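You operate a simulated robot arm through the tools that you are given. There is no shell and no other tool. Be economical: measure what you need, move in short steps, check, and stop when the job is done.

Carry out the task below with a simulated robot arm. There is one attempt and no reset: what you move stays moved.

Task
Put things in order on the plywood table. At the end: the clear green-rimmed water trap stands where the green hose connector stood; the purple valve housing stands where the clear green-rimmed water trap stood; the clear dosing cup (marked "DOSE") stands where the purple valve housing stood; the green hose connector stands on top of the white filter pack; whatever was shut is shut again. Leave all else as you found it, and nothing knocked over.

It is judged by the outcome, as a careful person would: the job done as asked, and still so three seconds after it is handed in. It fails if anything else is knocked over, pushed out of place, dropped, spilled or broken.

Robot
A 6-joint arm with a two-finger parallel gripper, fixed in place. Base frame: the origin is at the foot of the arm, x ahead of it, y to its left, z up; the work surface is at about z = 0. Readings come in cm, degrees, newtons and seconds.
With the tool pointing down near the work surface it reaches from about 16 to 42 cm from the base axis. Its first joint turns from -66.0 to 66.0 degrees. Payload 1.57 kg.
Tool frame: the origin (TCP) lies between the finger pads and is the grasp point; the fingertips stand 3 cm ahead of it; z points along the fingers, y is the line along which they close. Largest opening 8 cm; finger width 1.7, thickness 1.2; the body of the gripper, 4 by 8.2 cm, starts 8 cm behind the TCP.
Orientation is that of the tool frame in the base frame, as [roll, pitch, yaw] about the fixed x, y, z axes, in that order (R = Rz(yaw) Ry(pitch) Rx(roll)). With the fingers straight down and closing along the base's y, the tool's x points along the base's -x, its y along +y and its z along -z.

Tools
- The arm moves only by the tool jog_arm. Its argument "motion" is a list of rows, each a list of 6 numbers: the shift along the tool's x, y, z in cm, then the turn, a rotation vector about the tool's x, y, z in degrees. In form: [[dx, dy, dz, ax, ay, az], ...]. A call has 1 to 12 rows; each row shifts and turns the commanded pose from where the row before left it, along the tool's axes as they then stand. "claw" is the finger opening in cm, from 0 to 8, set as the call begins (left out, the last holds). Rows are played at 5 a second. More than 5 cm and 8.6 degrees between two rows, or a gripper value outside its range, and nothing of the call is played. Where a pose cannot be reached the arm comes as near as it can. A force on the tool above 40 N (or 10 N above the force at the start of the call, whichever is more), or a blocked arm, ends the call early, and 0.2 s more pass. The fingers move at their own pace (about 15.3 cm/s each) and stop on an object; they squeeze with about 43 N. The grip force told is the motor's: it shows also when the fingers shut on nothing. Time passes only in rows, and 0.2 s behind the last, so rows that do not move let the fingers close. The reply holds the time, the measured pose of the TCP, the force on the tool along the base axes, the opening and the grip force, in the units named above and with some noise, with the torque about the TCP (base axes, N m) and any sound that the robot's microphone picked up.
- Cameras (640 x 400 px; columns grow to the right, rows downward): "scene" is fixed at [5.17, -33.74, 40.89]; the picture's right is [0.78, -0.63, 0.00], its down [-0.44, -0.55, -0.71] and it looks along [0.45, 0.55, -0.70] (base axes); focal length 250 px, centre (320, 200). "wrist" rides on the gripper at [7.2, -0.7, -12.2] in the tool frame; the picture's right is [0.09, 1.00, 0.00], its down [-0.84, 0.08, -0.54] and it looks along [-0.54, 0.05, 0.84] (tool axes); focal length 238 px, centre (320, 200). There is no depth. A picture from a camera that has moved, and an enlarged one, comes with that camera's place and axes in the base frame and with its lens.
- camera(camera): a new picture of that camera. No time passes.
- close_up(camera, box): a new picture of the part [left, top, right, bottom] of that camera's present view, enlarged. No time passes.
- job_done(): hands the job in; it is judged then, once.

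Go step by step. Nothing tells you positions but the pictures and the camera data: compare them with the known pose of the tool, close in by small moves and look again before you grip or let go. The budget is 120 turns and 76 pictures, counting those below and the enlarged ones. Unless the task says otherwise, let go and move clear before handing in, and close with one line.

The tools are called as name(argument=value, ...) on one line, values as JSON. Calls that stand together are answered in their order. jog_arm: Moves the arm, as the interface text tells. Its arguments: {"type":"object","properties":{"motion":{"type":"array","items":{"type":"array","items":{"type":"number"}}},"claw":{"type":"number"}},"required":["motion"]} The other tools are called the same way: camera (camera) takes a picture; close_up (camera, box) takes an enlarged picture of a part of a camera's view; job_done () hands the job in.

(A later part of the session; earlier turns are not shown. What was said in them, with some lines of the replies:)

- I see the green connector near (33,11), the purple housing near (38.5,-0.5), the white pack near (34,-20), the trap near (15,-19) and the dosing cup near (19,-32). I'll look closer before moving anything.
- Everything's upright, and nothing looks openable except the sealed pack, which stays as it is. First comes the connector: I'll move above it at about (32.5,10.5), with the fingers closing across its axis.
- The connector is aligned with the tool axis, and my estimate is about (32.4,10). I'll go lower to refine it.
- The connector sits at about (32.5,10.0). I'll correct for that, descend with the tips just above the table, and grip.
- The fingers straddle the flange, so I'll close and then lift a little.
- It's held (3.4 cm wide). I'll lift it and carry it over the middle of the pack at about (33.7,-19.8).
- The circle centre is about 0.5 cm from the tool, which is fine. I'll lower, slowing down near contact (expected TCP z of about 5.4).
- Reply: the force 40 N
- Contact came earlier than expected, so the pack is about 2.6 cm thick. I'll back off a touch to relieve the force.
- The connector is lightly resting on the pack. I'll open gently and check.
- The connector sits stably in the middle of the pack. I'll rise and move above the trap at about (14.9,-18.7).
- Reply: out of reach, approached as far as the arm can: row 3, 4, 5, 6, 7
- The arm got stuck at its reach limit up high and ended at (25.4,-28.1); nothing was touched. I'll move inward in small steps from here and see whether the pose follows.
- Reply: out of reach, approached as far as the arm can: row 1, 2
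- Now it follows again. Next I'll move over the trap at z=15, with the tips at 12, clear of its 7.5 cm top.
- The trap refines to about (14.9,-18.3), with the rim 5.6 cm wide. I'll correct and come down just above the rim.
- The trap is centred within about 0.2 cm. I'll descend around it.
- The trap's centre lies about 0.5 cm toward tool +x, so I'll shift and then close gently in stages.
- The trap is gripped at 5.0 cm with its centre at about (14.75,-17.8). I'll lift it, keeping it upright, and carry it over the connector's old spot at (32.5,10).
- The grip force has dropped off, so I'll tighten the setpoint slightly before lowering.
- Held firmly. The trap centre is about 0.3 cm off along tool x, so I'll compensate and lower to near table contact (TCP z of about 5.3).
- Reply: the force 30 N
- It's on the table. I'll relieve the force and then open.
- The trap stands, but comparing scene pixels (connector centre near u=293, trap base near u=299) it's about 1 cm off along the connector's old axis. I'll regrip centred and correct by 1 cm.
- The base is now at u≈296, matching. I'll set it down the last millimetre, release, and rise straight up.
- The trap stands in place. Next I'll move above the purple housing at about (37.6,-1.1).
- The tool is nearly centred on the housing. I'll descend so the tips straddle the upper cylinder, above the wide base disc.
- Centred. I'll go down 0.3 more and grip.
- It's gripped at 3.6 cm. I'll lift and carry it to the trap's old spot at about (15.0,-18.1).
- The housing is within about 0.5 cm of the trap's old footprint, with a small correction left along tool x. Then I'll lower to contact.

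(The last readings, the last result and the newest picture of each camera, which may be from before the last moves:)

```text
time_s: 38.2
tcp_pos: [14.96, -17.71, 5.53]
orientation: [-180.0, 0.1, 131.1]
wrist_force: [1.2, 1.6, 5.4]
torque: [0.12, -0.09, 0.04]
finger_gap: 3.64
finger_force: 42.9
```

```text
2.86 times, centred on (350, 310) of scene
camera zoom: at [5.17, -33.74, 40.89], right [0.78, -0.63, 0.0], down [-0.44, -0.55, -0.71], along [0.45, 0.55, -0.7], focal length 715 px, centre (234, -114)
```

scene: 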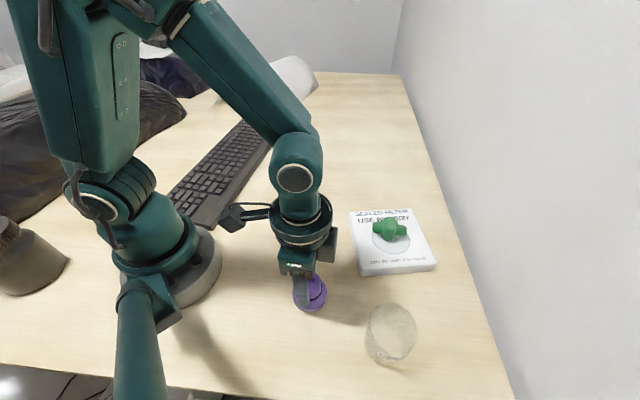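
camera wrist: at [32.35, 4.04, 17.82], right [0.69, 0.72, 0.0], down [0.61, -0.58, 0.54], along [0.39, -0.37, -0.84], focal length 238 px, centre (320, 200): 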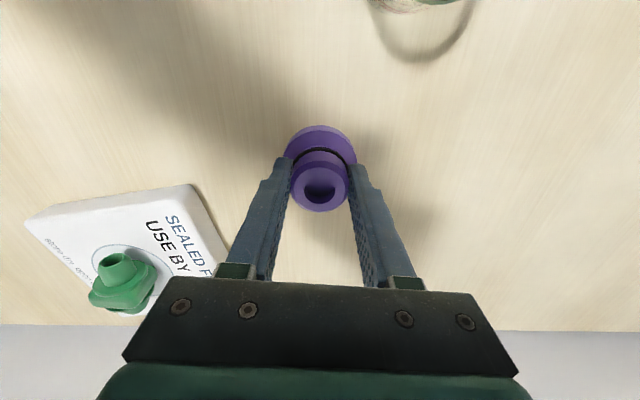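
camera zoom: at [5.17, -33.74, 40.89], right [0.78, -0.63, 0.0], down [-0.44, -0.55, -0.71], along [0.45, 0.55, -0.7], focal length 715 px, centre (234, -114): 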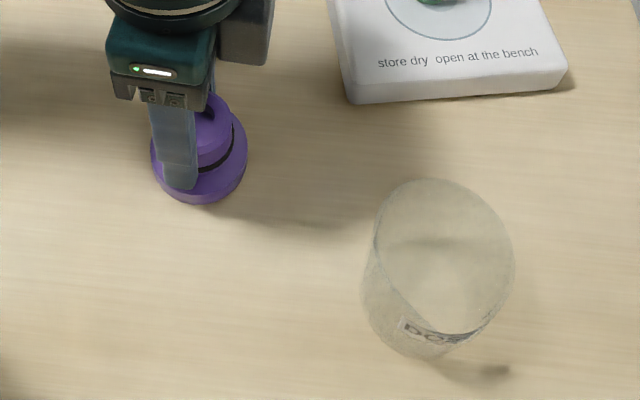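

It's seated and matches the trap's old footprint. I'll release and rise.

jog_arm(motion=[[0, 0, 0, 0, 0, 0], [0, 0, 0, 0, 0, 0], [0, 0, -2, 0, 0, 0], [0, 0, -4, 0, 0, 0], [0, 0, -4, 0, 0, 0], [0, 0, 0, 0, 0, 0]], claw=5.4)

camera(camera="wrist")

close_up(camera="scene", box=[260, 240, 440, 380])

```text
time_s: 39.6
tcp_pos: [15.02, -17.65, 15.61]
orientation: [-180.0, 0.0, 131.0]
wrist_force: [0.1, 0.3, -0.2]
torque: [0.0, 0.04, 0.02]
finger_gap: 5.39
finger_force: 0.1
```

```text
34 pictures are left
camera wrist: at [9.85, -12.76, 27.93], right [0.69, 0.72, 0.0], down [0.61, -0.58, 0.54], along [0.39, -0.37, -0.84], focal length 238 px, centre (320, 200)
```

wrist: 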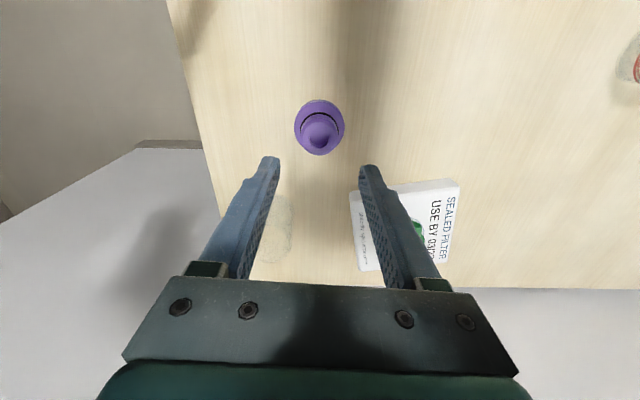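

```text
2.86 times, centred on (350, 310) of scene
camera zoom: at [5.17, -33.74, 40.89], right [0.78, -0.63, 0.0], down [-0.44, -0.55, -0.71], along [0.45, 0.55, -0.7], focal length 715 px, centre (234, -114)
```

zoom: 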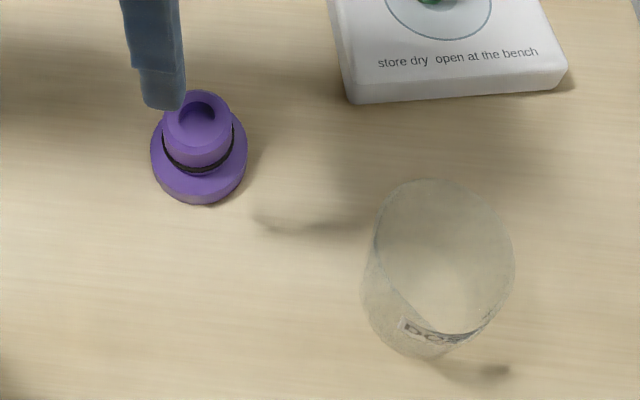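

The housing stands well. The cup is estimated at (19,-31.4), about 6 cm wide and 7–8 cm tall. I'll move above it with the fingers fully open.

jog_arm(motion=[[-2.6, -1.2, 0.3, 0, 0, 0], [-2.6, -1.2, 0.3, 0, 0, 0], [-2.6, -1.2, 0.3, 0, 0, 0], [-2.6, -1.2, 0.3, 0, 0, 0], [-2.6, -1.2, 0.3, 0, 0, 0], [0, 0, 0, 0, 0, 0]], claw=8)

camera(camera="wrist")

camera(camera="scene")

```text
time_s: 41.0
tcp_pos: [19.01, -31.38, 14.1]
orientation: [180.0, 0.0, 131.0]
wrist_force: [0.6, 0.2, 0.0]
torque: [0.0, -0.03, 0.01]
finger_gap: 7.99
finger_force: 0.2
```

```text
32 pictures are left
camera wrist: at [13.87, -26.48, 26.46], right [0.69, 0.72, 0.0], down [0.61, -0.58, 0.54], along [0.39, -0.37, -0.84], focal length 238 px, centre (320, 200)
```

wrist: 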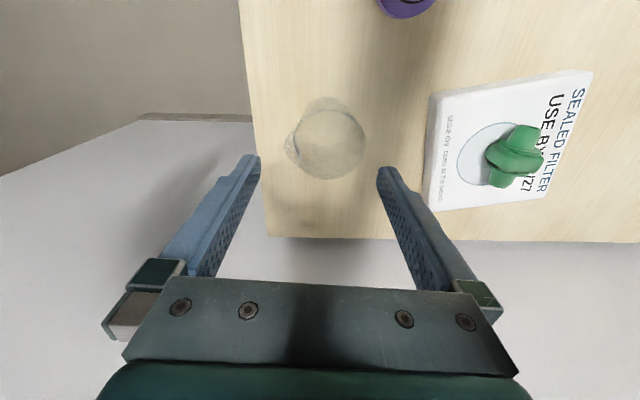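

```text
31 pictures are left
```

scene: 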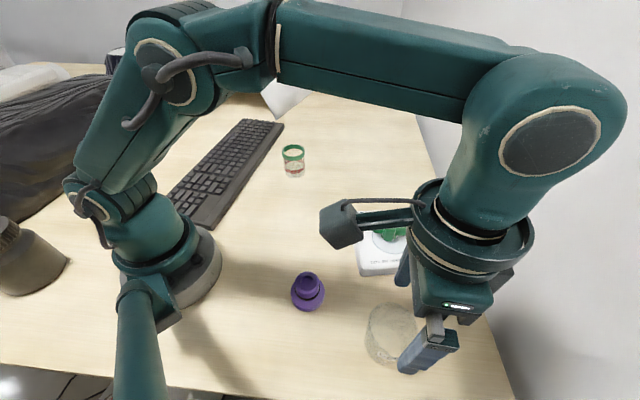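

close_up(camera="wrist", box=[250, 70, 400, 200])

```text
3.08 times, centred on (325, 135) of wrist
camera zoom: at [13.87, -26.48, 26.46], right [0.69, 0.72, 0.0], down [0.61, -0.58, 0.54], along [0.39, -0.37, -0.84], focal length 733 px, centre (305, 400)
```

zoom: 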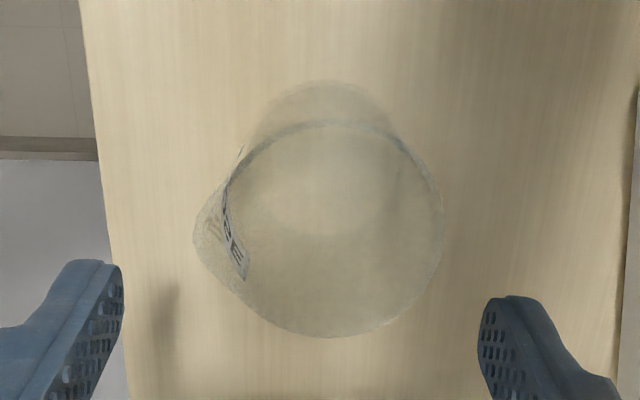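

The cup has a pouring spout facing my left finger. I'll centre on (19.4,-30.6) and rotate about 66° so the fingers close on the plain walls instead.

jog_arm(motion=[[0.33, 0.81, 0, 0, 0, 0], [0, 0, 0, 0, 0, 8.25], [0, 0, 0, 0, 0, 8.25], [0, 0, 0, 0, 0, 8.25], [0, 0, 0, 0, 0, 8.25], [0, 0, 0, 0, 0, 8.25], [0, 0, 0, 0, 0, 8.25], [0, 0, 0, 0, 0, 8.25], [0, 0, 0, 0, 0, 8.25], [0, 0, 0, 0, 0, 0]])

camera(camera="wrist")

close_up(camera="wrist", box=[250, 70, 400, 200])

```text
time_s: 43.2
tcp_pos: [19.39, -30.65, 14.05]
orientation: [-179.9, 0.1, 64.9]
wrist_force: [-0.1, 0.3, -0.5]
torque: [-0.05, 0.0, -0.02]
finger_gap: 8.0
finger_force: 0.1
```

```text
29 pictures are left
camera wrist: at [21.84, -23.93, 26.38], right [0.94, -0.34, 0.0], down [-0.29, -0.79, 0.54], along [-0.18, -0.51, -0.84], focal length 238 px, centre (320, 200)
```

wrist: 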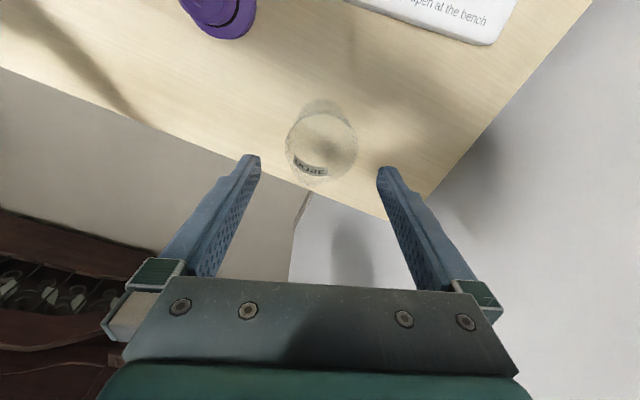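

```text
3.08 times, centred on (325, 135) of wrist
camera zoom: at [21.84, -23.93, 26.38], right [0.94, -0.34, 0.0], down [-0.29, -0.79, 0.54], along [-0.18, -0.51, -0.84], focal length 733 px, centre (305, 400)
```

zoom: 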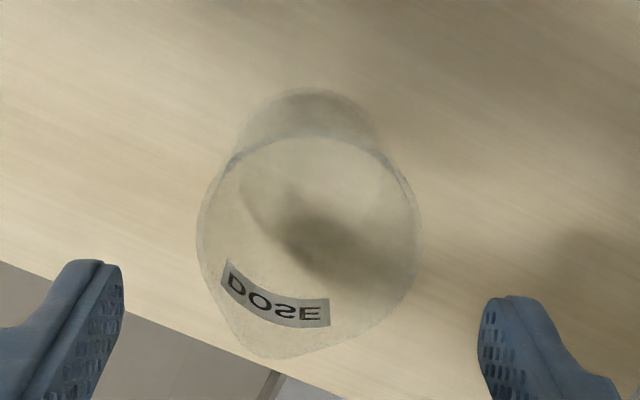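

Centred to within 0.3 cm, and the spout is now clear of the fingers. I'll descend partway and check.

jog_arm(motion=[[0.25, 0, 2, 0, 0, 0], [0, 0, 1.7, 0, 0, 0], [0, 0, 0, 0, 0, 0]])

close_up(camera="wrist", box=[230, 80, 410, 240])

```text
time_s: 44.0
tcp_pos: [19.54, -30.4, 10.36]
orientation: [180.0, 0.0, 65.1]
wrist_force: [-0.1, -0.3, 0.0]
torque: [0.0, 0.04, 0.0]
finger_gap: 8.0
finger_force: 0.0
```

```text
2.50 times, centred on (320, 160) of wrist
camera zoom: at [21.94, -23.71, 22.66], right [0.94, -0.34, 0.0], down [-0.28, -0.79, 0.54], along [-0.18, -0.51, -0.84], focal length 596 px, centre (320, 300)
```

zoom: 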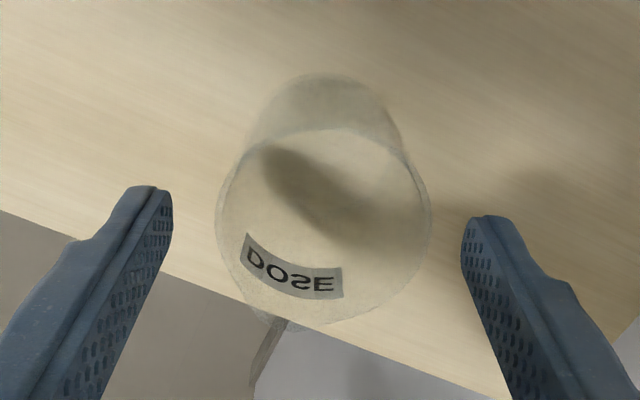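

Aligned. I'll shift 0.15 sideways and descend around the cup.

jog_arm(motion=[[0, 0.18, 1.5, 0, 0, 0], [0, 0, 1.8, 0, 0, 0], [0, 0, 1.7, 0, 0, 0], [0, 0, 0, 0, 0, 0]])

jog_arm(motion=[[0, 0, 0, 0, 0, 0], [0, 0, 0, 0, 0, 0]], claw=6.4)

camera(camera="wrist")

```text
time_s: 45.0
tcp_pos: [19.73, -30.49, 5.37]
orientation: [-180.0, 0.0, 65.1]
wrist_force: [0.5, -1.0, 0.0]
torque: [-0.05, 0.03, 0.02]
finger_gap: 8.0
finger_force: 0.2
```

```text
time_s: 45.6
tcp_pos: [19.6, -30.57, 5.27]
orientation: [179.9, 0.0, 65.0]
wrist_force: [-1.1, 0.7, 0.1]
torque: [0.04, 0.0, 0.0]
finger_gap: 6.42
finger_force: 0.2
```

```text
26 pictures are left
camera wrist: at [22.12, -23.85, 17.67], right [0.94, -0.34, 0.0], down [-0.28, -0.79, 0.54], along [-0.18, -0.51, -0.84], focal length 238 px, centre (320, 200)
```

wrist: 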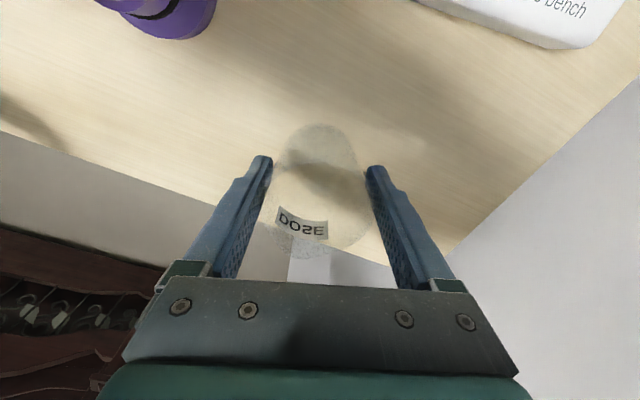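

Good. I'll close in stages, watching for the contact width so I don't over-squeeze.

jog_arm(motion=[[0, 0, 0, 0, 0, 0], [0, 0, 0, 0, 0, 0]], claw=5.5)

```text
time_s: 46.2
tcp_pos: [19.7, -30.58, 5.31]
orientation: [-180.0, 0.0, 64.9]
wrist_force: [0.5, 0.3, 0.5]
torque: [-0.04, 0.02, -0.01]
finger_gap: 5.67
finger_force: 43.1
```

jog_arm(motion=[[0, 0, 0, 0, 0, 0], [0, 0, 0, 0, 0, 0]], claw=5.2)

close_up(camera="wrist", box=[230, 100, 410, 260])

```text
time_s: 46.8
tcp_pos: [19.6, -30.59, 5.36]
orientation: [180.0, 0.0, 65.0]
wrist_force: [0.8, -1.0, 0.1]
torque: [-0.02, 0.0, 0.01]
finger_gap: 5.67
finger_force: 43.1
```

```text
2.50 times, centred on (320, 180) of wrist
camera zoom: at [22.12, -23.85, 17.67], right [0.94, -0.34, 0.0], down [-0.28, -0.79, 0.54], along [-0.18, -0.51, -0.84], focal length 596 px, centre (320, 250)
```

zoom: 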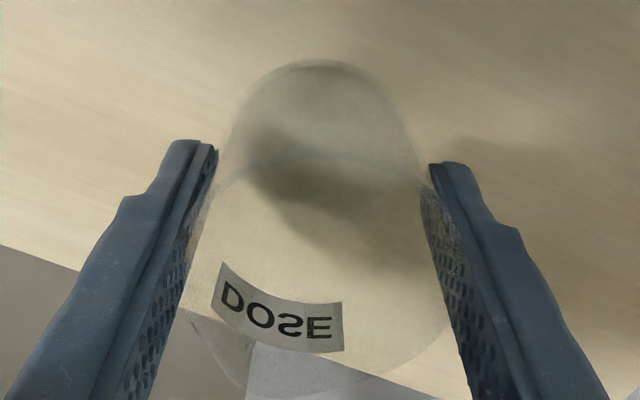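

The cup holds firm at 5.67 cm. I'll lift it, rotate back in place, then carry it to the housing's old spot.

jog_arm(motion=[[0, 0, -3, 0, 0, 0], [0, 0, -4, 0, 0, 0], [0, 0, 0, 0, 0, -8], [0, 0, 0, 0, 0, -8], [0, 0, 0, 0, 0, -8], [0, 0, 0, 0, 0, -8], [0, 0, 0, 0, 0, -8], [0, 0, 0, 0, 0, -8], [0, 0, 0, 0, 0, -8], [0, 0, 0, 0, 0, 0]])

camera(camera="scene")

```text
time_s: 49.0
tcp_pos: [19.68, -30.59, 12.36]
orientation: [179.9, 0.0, 121.1]
wrist_force: [-0.1, -0.2, 0.5]
torque: [0.0, 0.01, 0.0]
finger_gap: 5.67
finger_force: 43.0
```

```text
24 pictures are left
```

scene: 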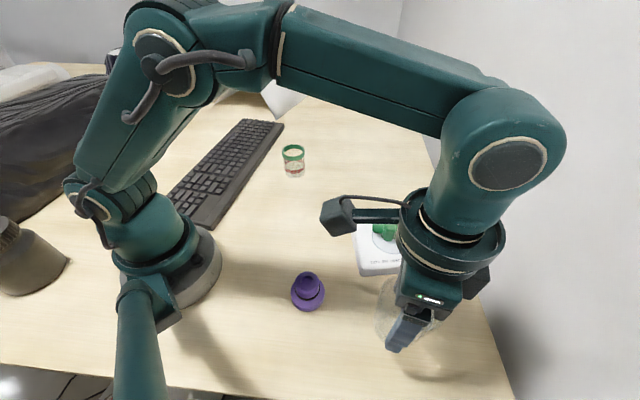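

jog_arm(motion=[[1.803, 3.404, 0, 0, 0, 0], [1.803, 3.404, 0, 0, 0, 0], [1.803, 3.404, 0, 0, 0, 0], [1.803, 3.404, 0, 0, 0, 0], [1.803, 3.404, 0, 0, 0, 0], [1.803, 3.404, 0, 0, 0, 0], [1.803, 3.404, 0, 0, 0, 0], [1.803, 3.404, 0, 0, 0, 0], [1.803, 3.404, 0, 0, 0, 0], [0, 0, 0, 0, 0, 0]])

camera(camera="wrist")

camera(camera="scene")

```text
time_s: 51.2
tcp_pos: [37.59, -0.81, 12.28]
orientation: [-180.0, 0.0, 121.1]
wrist_force: [0.2, 0.2, -0.2]
torque: [-0.03, 0.0, 0.01]
finger_gap: 5.65
finger_force: 42.5
```

```text
23 pictures are left
camera wrist: at [33.32, 4.84, 24.63], right [0.81, 0.59, 0.0], down [0.5, -0.68, 0.54], along [0.32, -0.44, -0.84], focal length 238 px, centre (320, 200)
```

wrist: 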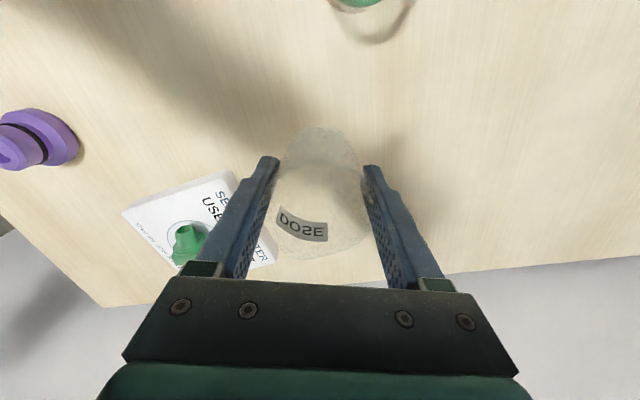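

```text
22 pictures are left
```

scene: 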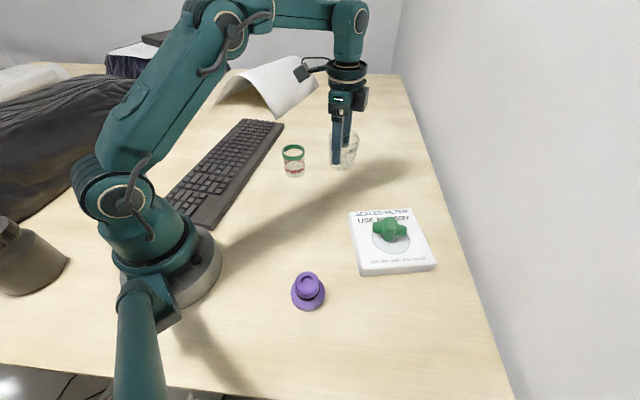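

I'm above the spot. I'll lower to about 0.3 cm above contact and compare with the housing's original footprint (scene pixel ≈ (340,185)).

jog_arm(motion=[[0, 0, 3, 0, 0, 0], [0, 0, 2.5, 0, 0, 0], [0, 0, 1.1, 0, 0, 0], [0, 0, 0, 0, 0, 0]])

close_up(camera="scene", box=[270, 120, 390, 210])

```text
time_s: 52.2
tcp_pos: [37.71, -0.96, 5.66]
orientation: [-180.0, 0.1, 121.0]
wrist_force: [0.4, -0.3, -1.3]
torque: [-0.04, -0.01, 0.03]
finger_gap: 5.62
finger_force: 43.3
```

```text
4.44 times, centred on (330, 165) of scene
camera zoom: at [5.17, -33.74, 40.89], right [0.78, -0.63, 0.0], down [-0.44, -0.55, -0.71], along [0.45, 0.55, -0.7], focal length 1112 px, centre (276, 356)
```

zoom: 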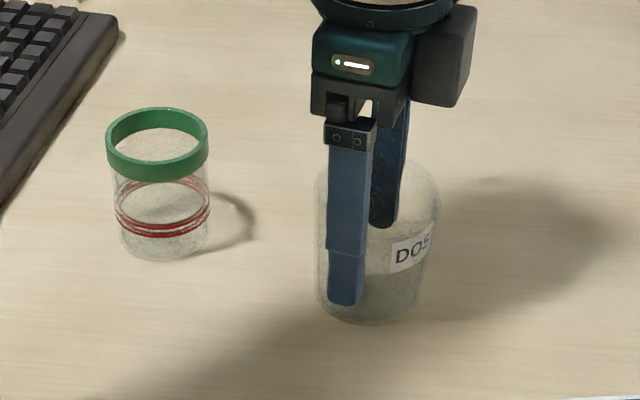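

About 0.4 cm off, so I'll nudge and settle to contact.

jog_arm(motion=[[0.4, 0.1, 0, 0, 0, 0], [0, 0, 0.15, 0, 0, 0], [0, 0, 0.1, 0, 0, 0], [0, 0, 0, 0, 0, 0]])

```text
time_s: 53.2
tcp_pos: [37.47, -0.47, 5.5]
orientation: [180.0, 0.0, 121.1]
wrist_force: [-0.3, 0.0, -0.4]
torque: [-0.01, 0.03, 0.0]
finger_gap: 5.62
finger_force: 42.9
```

jog_arm(motion=[[0, 0, 0.1, 0, 0, 0], [0, 0, 0, 0, 0, 0], [0, 0, 0.08, 0, 0, 0], [0, 0, 0, 0, 0, 0]])

```text
time_s: 54.2
tcp_pos: [37.48, -0.43, 5.35]
orientation: [-179.9, -0.1, 121.0]
wrist_force: [-0.9, 0.3, 5.2]
torque: [-0.05, -0.03, 0.02]
finger_gap: 5.62
finger_force: 42.7
```

It's in light contact with the table, so I'll release and look before rising.

jog_arm(motion=[[0, 0, 0, 0, 0, 0], [0, 0, 0, 0, 0, 0], [0, 0, 0, 0, 0, 0]], claw=7.6)

close_up(camera="scene", box=[270, 120, 390, 210])

camera(camera="wrist")

```text
time_s: 55.0
tcp_pos: [37.5, -0.38, 5.33]
orientation: [-180.0, 0.0, 121.1]
wrist_force: [0.5, -0.5, -0.4]
torque: [-0.03, 0.0, 0.03]
finger_gap: 7.57
finger_force: 0.1
```

```text
4.44 times, centred on (330, 165) of scene
camera zoom: at [5.17, -33.74, 40.89], right [0.78, -0.63, 0.0], down [-0.44, -0.55, -0.71], along [0.45, 0.55, -0.7], focal length 1112 px, centre (276, 356)
```

zoom: 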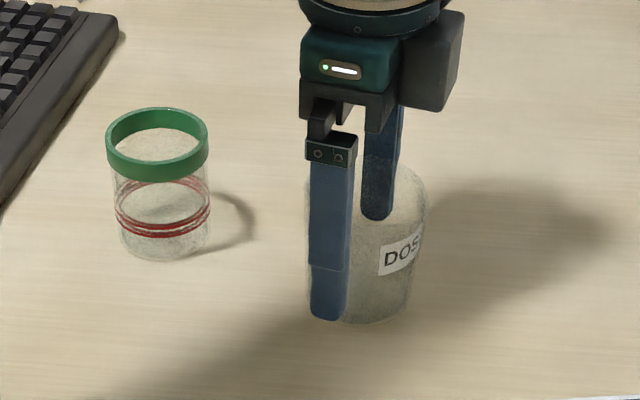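

```text
19 pictures are left
camera wrist: at [33.2, 5.24, 17.62], right [0.81, 0.59, 0.0], down [0.5, -0.68, 0.54], along [0.32, -0.44, -0.84], focal length 238 px, centre (320, 200)
```

wrist: 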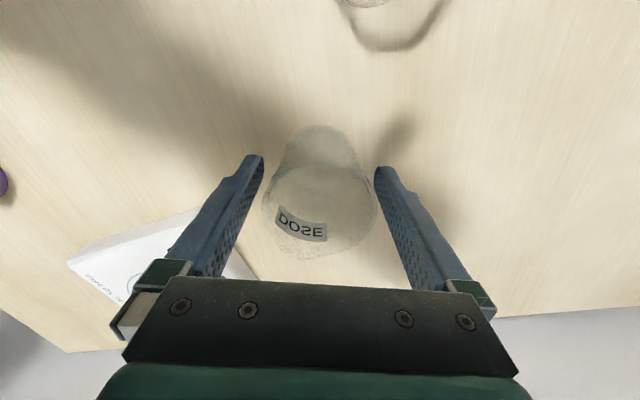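

The cup stands on the spot. I'll rise straight up and move clear.

jog_arm(motion=[[0, 0, 0, 0, 0, 0], [0, 0, -1.5, 0, 0, 0], [0, 0, -2, 0, 0, 0], [0, 0, -3, 0, 0, 0], [0, 0, -3, 0, 0, 0], [0, 0, 0, 0, 0, 0]], claw=8)

jog_arm(motion=[[4, 0, 0, 0, 0, 0], [4, 0, 0, 0, 0, 0], [0, -4, -1, 0, 0, 0], [0, -4, -1, 0, 0, 0], [0, 0, 0, 0, 0, 0], [0, 0, 0, 0, 0, 0]])

camera(camera="scene")

close_up(camera="scene", box=[270, 120, 450, 260])

```text
time_s: 56.4
tcp_pos: [37.46, -0.29, 14.92]
orientation: [180.0, 0.1, 121.1]
wrist_force: [0.5, -0.5, 0.1]
torque: [-0.02, -0.03, 0.01]
finger_gap: 7.99
finger_force: 0.0
```

```text
time_s: 57.8
tcp_pos: [26.49, 2.33, 16.99]
orientation: [-180.0, 0.0, 121.0]
wrist_force: [0.0, -0.4, 1.1]
torque: [-0.02, 0.01, 0.03]
finger_gap: 7.98
finger_force: 0.0
```

```text
18 pictures are left
```

scene: 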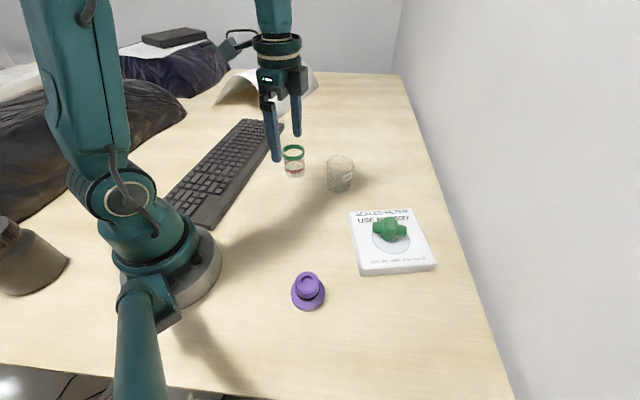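

```text
2.86 times, centred on (360, 190) of scene
camera zoom: at [5.17, -33.74, 40.89], right [0.78, -0.63, 0.0], down [-0.44, -0.55, -0.71], along [0.45, 0.55, -0.7], focal length 715 px, centre (206, 229)
```

zoom: 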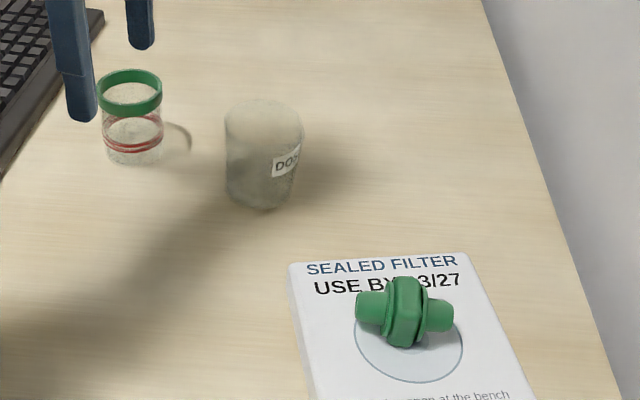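

Everything stands where it was asked, the pack hasn't moved, nothing was opened, and the arm is clear, so I'm handing in.

job_done()

```text
The job is handed in.
```

The trap, housing and cup each stand on their new spots, to within about half a centimetre judged from the pictures. The connector rests on the filter pack, nothing was knocked over, and there was nothing that needed shutting.
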